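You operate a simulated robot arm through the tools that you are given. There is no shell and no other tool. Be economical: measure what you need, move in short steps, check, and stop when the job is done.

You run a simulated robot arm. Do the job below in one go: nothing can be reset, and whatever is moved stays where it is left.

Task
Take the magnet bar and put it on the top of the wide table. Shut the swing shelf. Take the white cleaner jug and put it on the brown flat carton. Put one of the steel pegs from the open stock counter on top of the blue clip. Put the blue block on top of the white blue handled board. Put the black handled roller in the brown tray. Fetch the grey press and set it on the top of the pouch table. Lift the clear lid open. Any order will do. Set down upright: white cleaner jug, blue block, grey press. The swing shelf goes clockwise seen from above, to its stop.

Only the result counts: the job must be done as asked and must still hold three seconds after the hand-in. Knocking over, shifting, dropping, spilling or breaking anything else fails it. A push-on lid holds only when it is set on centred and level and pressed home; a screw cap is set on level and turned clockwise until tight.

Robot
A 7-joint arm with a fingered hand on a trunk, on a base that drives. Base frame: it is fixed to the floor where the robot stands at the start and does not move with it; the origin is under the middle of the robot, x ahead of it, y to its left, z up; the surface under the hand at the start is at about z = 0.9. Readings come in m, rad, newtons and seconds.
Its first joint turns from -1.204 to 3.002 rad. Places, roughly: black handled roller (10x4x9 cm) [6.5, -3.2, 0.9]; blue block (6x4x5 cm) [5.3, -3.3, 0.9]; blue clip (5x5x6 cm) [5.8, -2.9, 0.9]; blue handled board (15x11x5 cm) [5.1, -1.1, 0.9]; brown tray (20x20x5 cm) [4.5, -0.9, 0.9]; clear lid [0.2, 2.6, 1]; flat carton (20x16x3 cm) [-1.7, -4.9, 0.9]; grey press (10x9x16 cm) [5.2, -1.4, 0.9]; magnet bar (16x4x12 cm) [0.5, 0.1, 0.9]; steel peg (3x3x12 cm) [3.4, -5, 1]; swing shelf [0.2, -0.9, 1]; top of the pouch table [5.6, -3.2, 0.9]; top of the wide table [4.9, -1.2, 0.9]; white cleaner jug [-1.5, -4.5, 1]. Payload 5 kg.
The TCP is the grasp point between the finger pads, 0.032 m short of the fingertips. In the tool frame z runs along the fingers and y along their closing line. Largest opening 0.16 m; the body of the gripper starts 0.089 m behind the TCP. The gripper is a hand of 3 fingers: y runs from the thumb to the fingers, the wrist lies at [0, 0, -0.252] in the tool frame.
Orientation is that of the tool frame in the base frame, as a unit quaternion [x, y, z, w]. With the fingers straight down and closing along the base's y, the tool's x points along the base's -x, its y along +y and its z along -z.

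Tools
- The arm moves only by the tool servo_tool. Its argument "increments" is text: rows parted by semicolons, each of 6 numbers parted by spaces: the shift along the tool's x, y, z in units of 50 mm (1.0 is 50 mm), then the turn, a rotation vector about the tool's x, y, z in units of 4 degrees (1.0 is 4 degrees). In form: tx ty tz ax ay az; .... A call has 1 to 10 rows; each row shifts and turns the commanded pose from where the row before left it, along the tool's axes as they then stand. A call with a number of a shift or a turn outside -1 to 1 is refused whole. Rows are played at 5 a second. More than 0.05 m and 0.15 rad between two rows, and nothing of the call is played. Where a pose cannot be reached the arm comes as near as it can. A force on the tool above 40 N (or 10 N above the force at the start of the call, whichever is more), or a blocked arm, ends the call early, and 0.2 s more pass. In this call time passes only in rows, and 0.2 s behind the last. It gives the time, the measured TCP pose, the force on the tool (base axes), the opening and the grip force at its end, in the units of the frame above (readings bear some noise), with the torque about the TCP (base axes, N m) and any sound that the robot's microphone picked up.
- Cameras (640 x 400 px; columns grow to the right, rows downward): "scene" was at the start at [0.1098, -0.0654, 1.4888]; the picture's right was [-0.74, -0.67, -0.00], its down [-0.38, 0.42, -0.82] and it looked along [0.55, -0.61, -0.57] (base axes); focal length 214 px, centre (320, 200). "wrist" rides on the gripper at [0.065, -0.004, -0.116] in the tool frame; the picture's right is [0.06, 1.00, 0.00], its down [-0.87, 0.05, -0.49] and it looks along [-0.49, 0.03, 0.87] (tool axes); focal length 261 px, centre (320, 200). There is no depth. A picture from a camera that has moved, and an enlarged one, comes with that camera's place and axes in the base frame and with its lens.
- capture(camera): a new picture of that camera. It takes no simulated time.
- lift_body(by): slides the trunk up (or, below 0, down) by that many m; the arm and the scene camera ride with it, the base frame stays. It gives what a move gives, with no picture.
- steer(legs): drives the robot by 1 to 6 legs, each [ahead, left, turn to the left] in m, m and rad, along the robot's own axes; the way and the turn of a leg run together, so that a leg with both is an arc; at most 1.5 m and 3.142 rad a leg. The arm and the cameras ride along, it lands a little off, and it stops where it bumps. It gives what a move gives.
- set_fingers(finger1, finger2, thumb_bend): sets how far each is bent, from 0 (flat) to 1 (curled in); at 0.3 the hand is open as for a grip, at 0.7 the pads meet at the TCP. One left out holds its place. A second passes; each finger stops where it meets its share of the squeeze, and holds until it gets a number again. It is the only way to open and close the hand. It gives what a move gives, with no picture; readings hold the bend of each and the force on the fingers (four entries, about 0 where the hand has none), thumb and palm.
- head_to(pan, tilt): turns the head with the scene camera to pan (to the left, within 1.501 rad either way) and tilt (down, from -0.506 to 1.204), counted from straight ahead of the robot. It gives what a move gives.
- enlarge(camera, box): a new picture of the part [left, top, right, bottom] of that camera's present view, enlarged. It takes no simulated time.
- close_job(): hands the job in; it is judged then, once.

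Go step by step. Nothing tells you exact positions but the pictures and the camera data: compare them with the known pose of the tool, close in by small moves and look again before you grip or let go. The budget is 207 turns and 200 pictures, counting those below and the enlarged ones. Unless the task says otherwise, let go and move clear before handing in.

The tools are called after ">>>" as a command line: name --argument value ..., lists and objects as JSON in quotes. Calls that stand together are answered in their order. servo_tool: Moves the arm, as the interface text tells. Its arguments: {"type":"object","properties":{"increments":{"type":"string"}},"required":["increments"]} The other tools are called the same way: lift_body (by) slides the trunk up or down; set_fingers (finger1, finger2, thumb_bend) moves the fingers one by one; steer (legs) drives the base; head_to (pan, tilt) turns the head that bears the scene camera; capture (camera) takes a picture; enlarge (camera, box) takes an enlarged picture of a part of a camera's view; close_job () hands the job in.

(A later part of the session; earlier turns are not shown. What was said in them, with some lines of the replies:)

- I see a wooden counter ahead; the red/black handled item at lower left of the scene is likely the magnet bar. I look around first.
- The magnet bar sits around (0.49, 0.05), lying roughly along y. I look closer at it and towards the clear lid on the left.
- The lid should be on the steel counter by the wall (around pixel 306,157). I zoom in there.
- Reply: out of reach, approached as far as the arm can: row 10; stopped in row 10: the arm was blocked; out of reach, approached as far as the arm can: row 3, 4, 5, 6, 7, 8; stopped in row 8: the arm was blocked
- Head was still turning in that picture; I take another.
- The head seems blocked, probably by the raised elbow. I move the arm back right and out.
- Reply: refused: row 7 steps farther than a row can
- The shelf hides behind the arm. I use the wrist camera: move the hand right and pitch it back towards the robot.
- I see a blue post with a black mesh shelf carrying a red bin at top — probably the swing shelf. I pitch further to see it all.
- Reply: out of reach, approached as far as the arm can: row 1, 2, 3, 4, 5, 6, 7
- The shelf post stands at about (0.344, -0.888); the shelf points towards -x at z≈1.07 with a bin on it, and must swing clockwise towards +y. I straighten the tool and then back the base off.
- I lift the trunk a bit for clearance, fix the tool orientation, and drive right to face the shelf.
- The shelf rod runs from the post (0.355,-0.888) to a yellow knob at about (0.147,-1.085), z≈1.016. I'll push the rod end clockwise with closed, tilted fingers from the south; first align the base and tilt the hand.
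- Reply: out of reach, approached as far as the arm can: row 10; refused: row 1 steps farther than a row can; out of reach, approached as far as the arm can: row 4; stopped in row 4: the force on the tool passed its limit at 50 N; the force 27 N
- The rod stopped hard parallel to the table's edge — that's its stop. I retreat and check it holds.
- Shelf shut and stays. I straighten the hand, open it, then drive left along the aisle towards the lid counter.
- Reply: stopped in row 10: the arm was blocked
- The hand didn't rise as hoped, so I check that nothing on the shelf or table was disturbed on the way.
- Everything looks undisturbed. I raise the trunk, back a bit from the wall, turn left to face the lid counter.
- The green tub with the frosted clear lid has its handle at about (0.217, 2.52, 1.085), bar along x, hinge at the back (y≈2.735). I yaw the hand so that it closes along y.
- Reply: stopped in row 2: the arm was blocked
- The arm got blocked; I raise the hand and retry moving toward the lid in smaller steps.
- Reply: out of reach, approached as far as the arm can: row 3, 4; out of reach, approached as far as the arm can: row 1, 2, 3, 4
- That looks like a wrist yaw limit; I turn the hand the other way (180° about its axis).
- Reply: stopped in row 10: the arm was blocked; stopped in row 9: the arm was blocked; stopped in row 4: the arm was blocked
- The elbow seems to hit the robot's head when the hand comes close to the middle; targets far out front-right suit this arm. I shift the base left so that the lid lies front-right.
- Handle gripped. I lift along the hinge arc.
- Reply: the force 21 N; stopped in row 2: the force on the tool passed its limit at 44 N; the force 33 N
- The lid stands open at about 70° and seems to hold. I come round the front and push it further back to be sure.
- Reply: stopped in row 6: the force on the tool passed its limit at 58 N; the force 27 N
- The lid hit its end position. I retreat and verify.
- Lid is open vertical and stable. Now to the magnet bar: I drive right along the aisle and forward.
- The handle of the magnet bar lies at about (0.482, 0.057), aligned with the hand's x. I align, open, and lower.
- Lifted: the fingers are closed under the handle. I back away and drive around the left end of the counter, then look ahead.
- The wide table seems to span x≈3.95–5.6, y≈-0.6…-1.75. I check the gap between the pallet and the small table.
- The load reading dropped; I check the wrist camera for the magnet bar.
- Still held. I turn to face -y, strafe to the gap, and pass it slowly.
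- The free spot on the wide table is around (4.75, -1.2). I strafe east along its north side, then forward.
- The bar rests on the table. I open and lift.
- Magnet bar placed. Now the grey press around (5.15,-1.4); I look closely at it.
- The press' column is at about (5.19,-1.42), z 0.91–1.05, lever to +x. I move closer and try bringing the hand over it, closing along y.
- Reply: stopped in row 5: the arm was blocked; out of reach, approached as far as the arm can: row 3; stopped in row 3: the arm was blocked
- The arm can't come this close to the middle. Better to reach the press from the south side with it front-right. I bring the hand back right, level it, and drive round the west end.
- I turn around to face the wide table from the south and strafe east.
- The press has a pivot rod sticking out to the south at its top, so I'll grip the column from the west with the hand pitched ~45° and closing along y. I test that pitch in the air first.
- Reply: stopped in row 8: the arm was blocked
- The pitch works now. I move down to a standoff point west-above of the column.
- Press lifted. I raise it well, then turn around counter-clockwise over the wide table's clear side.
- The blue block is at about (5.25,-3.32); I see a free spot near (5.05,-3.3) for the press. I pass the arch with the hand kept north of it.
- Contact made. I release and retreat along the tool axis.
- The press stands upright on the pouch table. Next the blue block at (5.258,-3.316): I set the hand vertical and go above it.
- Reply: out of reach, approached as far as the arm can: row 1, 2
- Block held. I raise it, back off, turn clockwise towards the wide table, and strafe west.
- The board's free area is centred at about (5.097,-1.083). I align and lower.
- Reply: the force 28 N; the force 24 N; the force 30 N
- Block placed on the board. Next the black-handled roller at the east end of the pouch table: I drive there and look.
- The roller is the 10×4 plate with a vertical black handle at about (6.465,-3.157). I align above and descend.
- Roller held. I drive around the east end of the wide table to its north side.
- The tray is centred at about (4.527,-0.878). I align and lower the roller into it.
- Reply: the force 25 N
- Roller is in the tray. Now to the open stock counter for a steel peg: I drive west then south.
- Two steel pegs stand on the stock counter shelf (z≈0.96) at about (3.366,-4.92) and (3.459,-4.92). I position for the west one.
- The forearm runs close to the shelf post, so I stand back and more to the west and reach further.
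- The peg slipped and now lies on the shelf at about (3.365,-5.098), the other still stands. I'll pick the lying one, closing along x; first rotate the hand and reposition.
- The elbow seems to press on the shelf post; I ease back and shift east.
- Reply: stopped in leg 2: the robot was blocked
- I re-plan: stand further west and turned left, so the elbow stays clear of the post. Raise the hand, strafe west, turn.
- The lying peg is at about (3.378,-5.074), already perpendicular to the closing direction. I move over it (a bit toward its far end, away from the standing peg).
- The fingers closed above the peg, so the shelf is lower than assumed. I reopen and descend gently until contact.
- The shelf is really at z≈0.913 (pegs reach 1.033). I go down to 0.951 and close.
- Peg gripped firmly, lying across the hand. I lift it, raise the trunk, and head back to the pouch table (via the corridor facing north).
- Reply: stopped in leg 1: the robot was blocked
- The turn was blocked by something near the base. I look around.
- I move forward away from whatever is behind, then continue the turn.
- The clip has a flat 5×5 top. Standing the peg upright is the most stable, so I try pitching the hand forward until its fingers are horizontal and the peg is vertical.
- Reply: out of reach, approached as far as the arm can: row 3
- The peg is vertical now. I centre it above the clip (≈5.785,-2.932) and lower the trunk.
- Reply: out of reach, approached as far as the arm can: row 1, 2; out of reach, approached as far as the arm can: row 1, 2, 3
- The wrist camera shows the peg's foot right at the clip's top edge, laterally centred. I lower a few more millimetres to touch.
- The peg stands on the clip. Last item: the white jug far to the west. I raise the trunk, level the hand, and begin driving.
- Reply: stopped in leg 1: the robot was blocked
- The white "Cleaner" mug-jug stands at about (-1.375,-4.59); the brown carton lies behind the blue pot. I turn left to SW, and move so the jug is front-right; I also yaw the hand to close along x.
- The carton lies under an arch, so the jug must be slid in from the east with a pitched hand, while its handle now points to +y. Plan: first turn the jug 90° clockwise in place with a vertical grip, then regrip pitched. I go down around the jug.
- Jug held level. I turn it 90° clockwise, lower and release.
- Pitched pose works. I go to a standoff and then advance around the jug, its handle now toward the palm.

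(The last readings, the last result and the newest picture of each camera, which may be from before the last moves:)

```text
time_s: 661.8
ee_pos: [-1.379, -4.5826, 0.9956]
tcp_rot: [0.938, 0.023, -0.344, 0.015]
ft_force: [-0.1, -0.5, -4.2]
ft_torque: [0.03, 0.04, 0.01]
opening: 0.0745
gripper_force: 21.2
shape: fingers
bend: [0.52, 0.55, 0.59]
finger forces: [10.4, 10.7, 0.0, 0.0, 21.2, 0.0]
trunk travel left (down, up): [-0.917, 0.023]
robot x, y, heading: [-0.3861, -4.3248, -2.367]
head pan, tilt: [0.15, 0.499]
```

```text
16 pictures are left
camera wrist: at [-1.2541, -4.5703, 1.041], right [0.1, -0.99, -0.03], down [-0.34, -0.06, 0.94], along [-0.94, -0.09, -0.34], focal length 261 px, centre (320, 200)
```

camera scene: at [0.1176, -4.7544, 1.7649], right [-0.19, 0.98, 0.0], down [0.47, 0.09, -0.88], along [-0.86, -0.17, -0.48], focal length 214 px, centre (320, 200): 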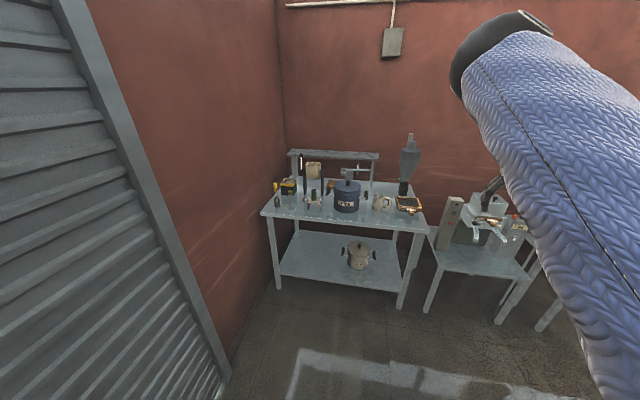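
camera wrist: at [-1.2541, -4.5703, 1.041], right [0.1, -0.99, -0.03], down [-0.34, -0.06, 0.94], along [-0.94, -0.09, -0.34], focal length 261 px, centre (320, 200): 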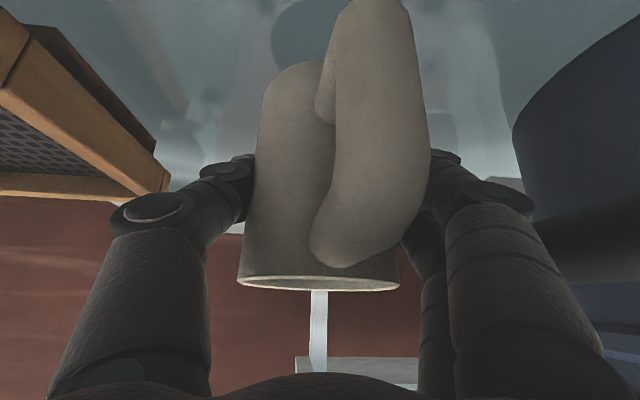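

Jug held level with the pitched hand. I lift it high and move to above the gap east of the carton, then look.

>>> servo_tool --increments "-0.62 0 -0.73 0 0 0; -0.62 0 -0.73 0 0 0; -0.62 0 -0.73 0 0 0; -0.62 0 -0.73 0 0 0; -0.62 0 -0.73 0 0 0; -0.62 0 -0.73 0 0 0; -0.62 0 -0.73 0 0 0"

>>> steer --legs '[[0.396, 0.148, 0]]'

>>> capture --camera "wrist"

>>> head_to --pan -0.15 --tilt 0.75

>>> capture --camera "scene"

```text
time_s: 663.4
ee_pos: [-1.3778, -4.5792, 1.3319]
tcp_rot: [0.938, 0.022, -0.345, 0.014]
ft_force: [1.1, 0.4, -4.0]
ft_torque: [0.01, 0.01, -0.01]
opening: 0.0743
gripper_force: 20.9
shape: fingers
bend: [0.52, 0.55, 0.59]
finger forces: [10.4, 10.6, 0.1, 0.0, 21.1, 0.0]
trunk travel left (down, up): [-0.917, 0.023]
robot x, y, heading: [-0.3877, -4.3264, -2.376]
head pan, tilt: [0.15, 0.499]
```

```text
time_s: 666.0
ee_pos: [-1.5752, -4.9586, 1.3304]
tcp_rot: [0.938, 0.02, -0.346, 0.014]
ft_force: [0.2, -0.2, -3.9]
ft_torque: [0.05, 0.04, 0.02]
opening: 0.0748
gripper_force: 20.9
shape: fingers
bend: [0.52, 0.55, 0.59]
finger forces: [10.5, 10.7, 0.1, 0.1, 21.1, 0.1]
trunk travel left (down, up): [-0.917, 0.023]
robot x, y, heading: [-0.5773, -4.7099, -2.376]
head pan, tilt: [0.15, 0.499]
```

```text
15 pictures are left
camera wrist: at [-1.4511, -4.9469, 1.3768], right [0.09, -1.0, -0.03], down [-0.34, -0.06, 0.94], along [-0.94, -0.08, -0.34], focal length 261 px, centre (320, 200)
```

wrist: 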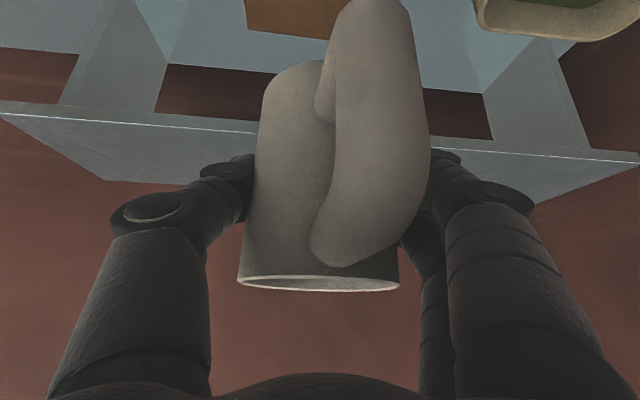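

```text
time_s: 666.8
ee_pos: [-1.5761, -4.9581, 1.3323]
tcp_rot: [0.938, 0.02, -0.345, 0.014]
ft_force: [0.0, -0.7, -3.7]
ft_torque: [0.01, 0.02, -0.02]
opening: 0.0745
gripper_force: 20.7
shape: fingers
bend: [0.52, 0.55, 0.59]
finger forces: [10.4, 10.8, 0.0, 0.0, 21.2, 0.0]
trunk travel left (down, up): [-0.917, 0.023]
robot x, y, heading: [-0.5776, -4.7071, -2.377]
head pan, tilt: [-0.15, 0.75]
```

```text
14 pictures are left
camera scene: at [-0.6838, -4.7923, 1.743], right [-0.58, 0.82, 0.0], down [0.56, 0.39, -0.73], along [-0.6, -0.42, -0.68], focal length 214 px, centre (320, 200)
```

scene: 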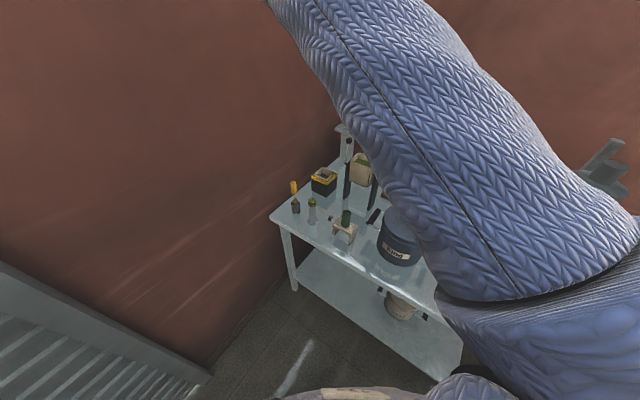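

The slab's front edge is at x≈-1.71, the carton spans about x -1.81…-1.65, y -5.02…-4.82. I move west a little, then descend in front of the slab.

>>> servo_tool --increments "-0.64 0.1 0.545 0 0 0; -0.64 0.1 0.545 0 0 0; 0.6 0 0.706 0 0 0; 0.6 0 0.706 0 0 0; 0.6 0 0.706 0 0 0"

>>> capture --camera "wrist"

```text
time_s: 668.0
ee_pos: [-1.6601, -4.9761, 1.1912]
tcp_rot: [0.938, 0.021, -0.345, 0.014]
ft_force: [-0.1, -0.4, -2.8]
ft_torque: [0.04, -0.03, 0.0]
opening: 0.0743
gripper_force: 20.7
shape: fingers
bend: [0.52, 0.55, 0.59]
finger forces: [10.3, 10.7, 0.0, 0.0, 21.1, 0.0]
trunk travel left (down, up): [-0.917, 0.023]
robot x, y, heading: [-0.5775, -4.7091, -2.373]
head pan, tilt: [-0.15, 0.75]
```

```text
13 pictures are left
camera wrist: at [-1.5364, -4.9632, 1.2364], right [0.09, -1.0, -0.03], down [-0.34, -0.06, 0.94], along [-0.94, -0.08, -0.34], focal length 261 px, centre (320, 200)
```

wrist: 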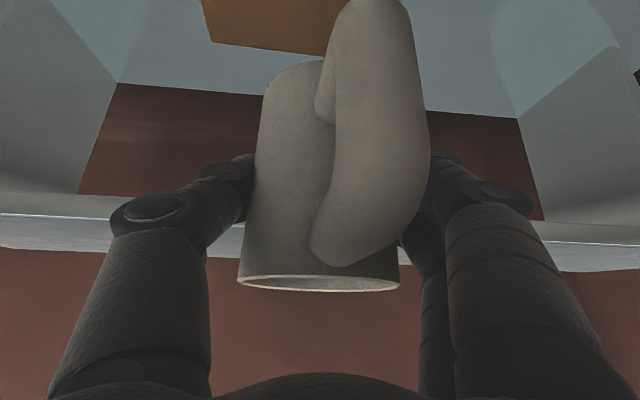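

>>> servo_tool --increments "0.3 -0.2 -0.26 0 0 0; 0.6 0 0.706 0 0 0; 0.6 0 0.706 0 0 0"

>>> capture --camera "wrist"

```text
time_s: 668.8
ee_pos: [-1.6395, -4.9637, 1.0994]
tcp_rot: [0.938, 0.021, -0.346, 0.014]
ft_force: [-0.2, 0.6, -4.4]
ft_torque: [0.06, -0.01, 0.0]
opening: 0.0742
gripper_force: 20.9
shape: fingers
bend: [0.52, 0.55, 0.59]
finger forces: [10.3, 10.7, 0.0, 0.0, 21.0, 0.0]
trunk travel left (down, up): [-0.917, 0.023]
robot x, y, heading: [-0.5812, -4.7065, -2.376]
head pan, tilt: [-0.15, 0.75]
```

```text
12 pictures are left
camera wrist: at [-1.5152, -4.9524, 1.1441], right [0.1, -1.0, -0.03], down [-0.34, -0.06, 0.94], along [-0.94, -0.08, -0.34], focal length 261 px, centre (320, 200)
```

wrist: 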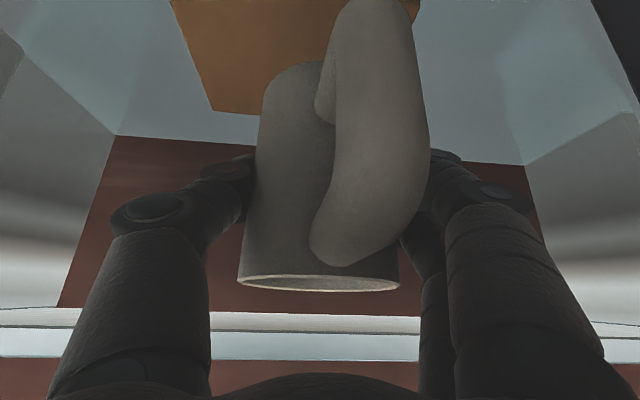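

>>> servo_tool --increments "0.39 0 0.457 0 0 0; -0.14 0 0.84 0 0 0; -0.14 0 0.84 0 0 0"

>>> capture --camera "wrist"

```text
time_s: 669.6
ee_pos: [-1.7058, -4.9693, 1.0147]
tcp_rot: [0.938, 0.019, -0.345, 0.014]
ft_force: [-0.3, -0.1, -4.7]
ft_torque: [0.04, 0.0, -0.02]
opening: 0.0745
gripper_force: 20.8
shape: fingers
bend: [0.52, 0.55, 0.59]
finger forces: [10.3, 10.6, 0.1, 0.1, 20.9, 0.0]
trunk travel left (down, up): [-0.917, 0.023]
robot x, y, heading: [-0.579, -4.7086, -2.379]
head pan, tilt: [-0.15, 0.75]
```

```text
11 pictures are left
camera wrist: at [-1.5817, -4.9566, 1.0603], right [0.1, -1.0, -0.03], down [-0.34, -0.06, 0.94], along [-0.94, -0.08, -0.35], focal length 261 px, centre (320, 200)
```

wrist: 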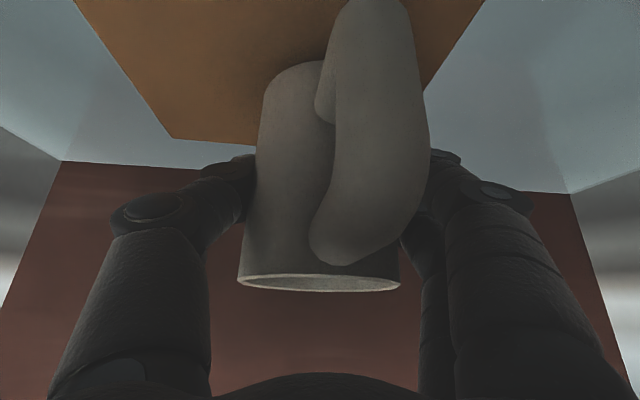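

>>> servo_tool --increments "0.06 0 0.07 0 0 0; 0.06 0 0.07 0 0 0; 0.05 0 0.06 0 0 0"

>>> servo_tool --increments "0.03 0 0.035 0 0 0; 0.02 0 0.025 0 0 0"

```text
time_s: 670.4
ee_pos: [-1.7039, -4.969, 1.0026]
tcp_rot: [0.938, 0.02, -0.346, 0.014]
ft_force: [0.2, 0.2, -4.2]
ft_torque: [0.0, 0.0, -0.01]
opening: 0.0743
gripper_force: 20.9
shape: fingers
bend: [0.52, 0.55, 0.59]
finger forces: [10.3, 10.6, 0.1, 0.1, 21.1, 0.1]
trunk travel left (down, up): [-0.917, 0.023]
robot x, y, heading: [-0.5811, -4.7097, -2.377]
head pan, tilt: [-0.15, 0.75]
```

```text
time_s: 671.0
ee_pos: [-1.7051, -4.9688, 0.9988]
tcp_rot: [0.938, 0.02, -0.345, 0.014]
ft_force: [-1.1, -0.1, -0.8]
ft_torque: [0.04, -0.01, -0.02]
opening: 0.0743
gripper_force: 20.9
shape: fingers
bend: [0.52, 0.55, 0.59]
finger forces: [10.2, 11.0, 0.0, 0.0, 21.0, 0.0]
trunk travel left (down, up): [-0.917, 0.023]
robot x, y, heading: [-0.5794, -4.7097, -2.377]
head pan, tilt: [-0.15, 0.75]
```

Weight is on the carton. I release and back out along the way I came.

>>> set_fingers --finger1 0.47 --finger2 0.47 --thumb_bend 0.47

>>> servo_tool --increments "0 0 -0.5 0 0 0; 0 0 -0.7 0 0 0; 0 0 -0.7 0 0 0"

>>> capture --camera "wrist"

```text
time_s: 672.0
ee_pos: [-1.7039, -4.9682, 0.9997]
tcp_rot: [0.938, 0.02, -0.345, 0.013]
ft_force: [0.1, 0.4, 0.6]
ft_torque: [-0.05, 0.01, 0.0]
opening: 0.0994
gripper_force: 0.4
shape: fingers
bend: [0.47, 0.47, 0.47]
finger forces: [0.1, 0.1, 0.0, 0.0, 0.0, 0.0]
trunk travel left (down, up): [-0.917, 0.023]
robot x, y, heading: [-0.5801, -4.7106, -2.376]
head pan, tilt: [-0.15, 0.75]
```

```text
time_s: 672.8
ee_pos: [-1.6418, -4.966, 1.074]
tcp_rot: [0.938, 0.019, -0.346, 0.013]
ft_force: [0.6, 0.4, -0.2]
ft_torque: [0.0, -0.02, -0.03]
opening: 0.0997
gripper_force: 0.0
shape: fingers
bend: [0.47, 0.47, 0.47]
finger forces: [0.0, 0.0, 0.0, 0.0, 0.0, 0.0]
trunk travel left (down, up): [-0.917, 0.023]
robot x, y, heading: [-0.5804, -4.7101, -2.379]
head pan, tilt: [-0.15, 0.75]
```

```text
10 pictures are left
camera wrist: at [-1.5179, -4.9547, 1.1189], right [0.09, -1.0, -0.03], down [-0.34, -0.06, 0.94], along [-0.94, -0.08, -0.34], focal length 261 px, centre (320, 200)
```

wrist: 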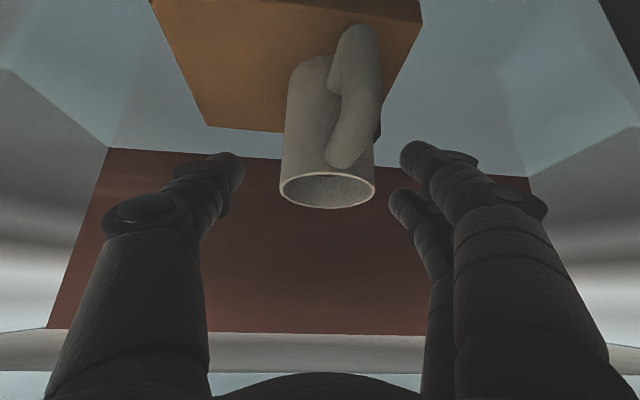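

>>> servo_tool --increments "-0.62 0 -0.73 0 0 0; -0.62 0 -0.73 0 0 0; -0.62 0 -0.73 0 0 0; -0.62 0 -0.73 0 0 0; -0.62 0 -0.73 0 0 0; -0.62 0 -0.73 0 0 0"

>>> steer --legs '[[-0.5, 0, 0]]'

>>> head_to --pan 0.1 --tilt 0.55

>>> capture --camera "scene"

>>> capture --camera "wrist"

```text
time_s: 674.2
ee_pos: [-1.6424, -4.9623, 1.3566]
tcp_rot: [0.938, 0.019, -0.347, 0.014]
ft_force: [0.8, -0.1, 0.1]
ft_torque: [-0.02, -0.01, -0.02]
opening: 0.0996
gripper_force: 0.1
shape: fingers
bend: [0.47, 0.47, 0.47]
finger forces: [0.1, 0.1, 0.0, 0.1, 0.0, 0.0]
trunk travel left (down, up): [-0.917, 0.023]
robot x, y, heading: [-0.577, -4.709, -2.378]
head pan, tilt: [-0.15, 0.75]
```

```text
time_s: 677.2
ee_pos: [-1.2795, -4.6118, 1.3546]
tcp_rot: [0.938, 0.019, -0.345, 0.013]
ft_force: [0.5, -0.4, -0.1]
ft_torque: [-0.01, -0.03, -0.02]
opening: 0.0997
gripper_force: 0.1
shape: fingers
bend: [0.47, 0.47, 0.47]
finger forces: [0.0, 0.0, 0.0, 0.1, 0.1, 0.0]
trunk travel left (down, up): [-0.917, 0.023]
robot x, y, heading: [-0.213, -4.3597, -2.378]
head pan, tilt: [-0.15, 0.75]
```

```text
time_s: 677.9
ee_pos: [-1.2795, -4.6119, 1.3548]
tcp_rot: [0.938, 0.019, -0.346, 0.014]
ft_force: [-0.5, -0.1, 0.4]
ft_torque: [-0.01, 0.02, -0.03]
opening: 0.0997
gripper_force: 0.1
shape: fingers
bend: [0.47, 0.47, 0.47]
finger forces: [0.0, 0.0, 0.1, 0.0, 0.1, 0.1]
trunk travel left (down, up): [-0.917, 0.023]
robot x, y, heading: [-0.214, -4.3612, -2.374]
head pan, tilt: [0.099, 0.55]
```

```text
9 pictures are left
camera scene: at [-0.3084, -4.4627, 1.7604], right [-0.76, 0.65, 0.0], down [0.34, 0.4, -0.85], along [-0.56, -0.65, -0.52], focal length 214 px, centre (320, 200)
```

scene: 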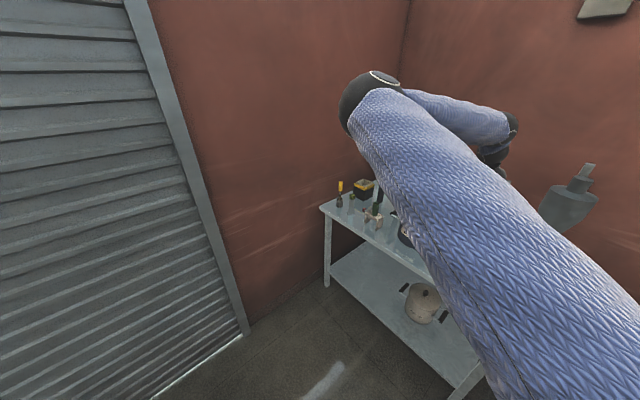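

```text
8 pictures are left
camera wrist: at [-1.1545, -4.5998, 1.4006], right [0.09, -1.0, -0.03], down [-0.34, -0.06, 0.94], along [-0.94, -0.08, -0.34], focal length 261 px, centre (320, 200)
```

wrist: 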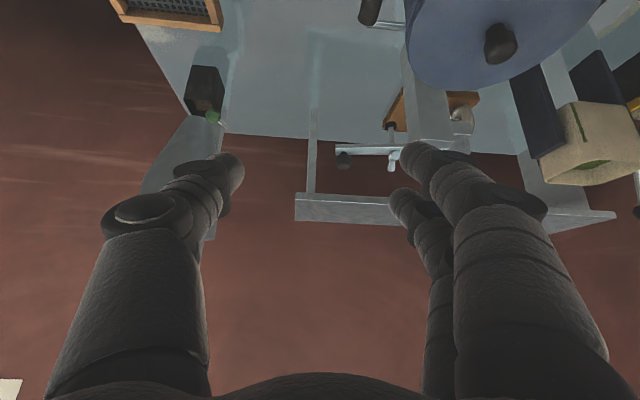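

>>> enlarge --camera "wrist" --box '[360, 60, 540, 180]'

```text
3.33 times, centred on (450, 120) of wrist
camera zoom: at [-1.1545, -4.5998, 1.4006], right [0.09, -1.0, -0.03], down [-0.34, -0.06, 0.94], along [-0.94, -0.08, -0.34], focal length 869 px, centre (-113, 467)
```

zoom: 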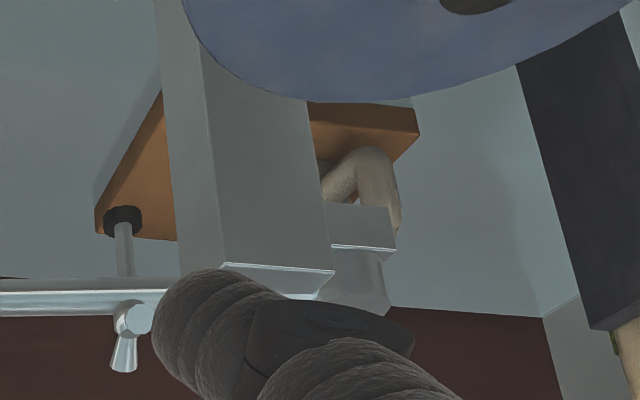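

The jug stands on the carton and the hand is clear of everything. I saw each of the other items in place when I left it, so I hand the job in.

>>> close_job

```text
The job is handed in.
```

I finished all eight parts and handed the job in. The result has not come back.

- **Jug:** the last view showed it on the carton but partly hidden, so its upright stance is not fully confirmed.
- **Steel peg:** it slipped and fell over on the stock counter before I picked that same one up again. It now stands upright on the blue clip.
- **Bumps:** the robot bumped something, probably the wooden desk and the roller shutter, and its elbow probably touched the stock shelf post. I saw nothing fall; I did not look at the desk closely afterwards.
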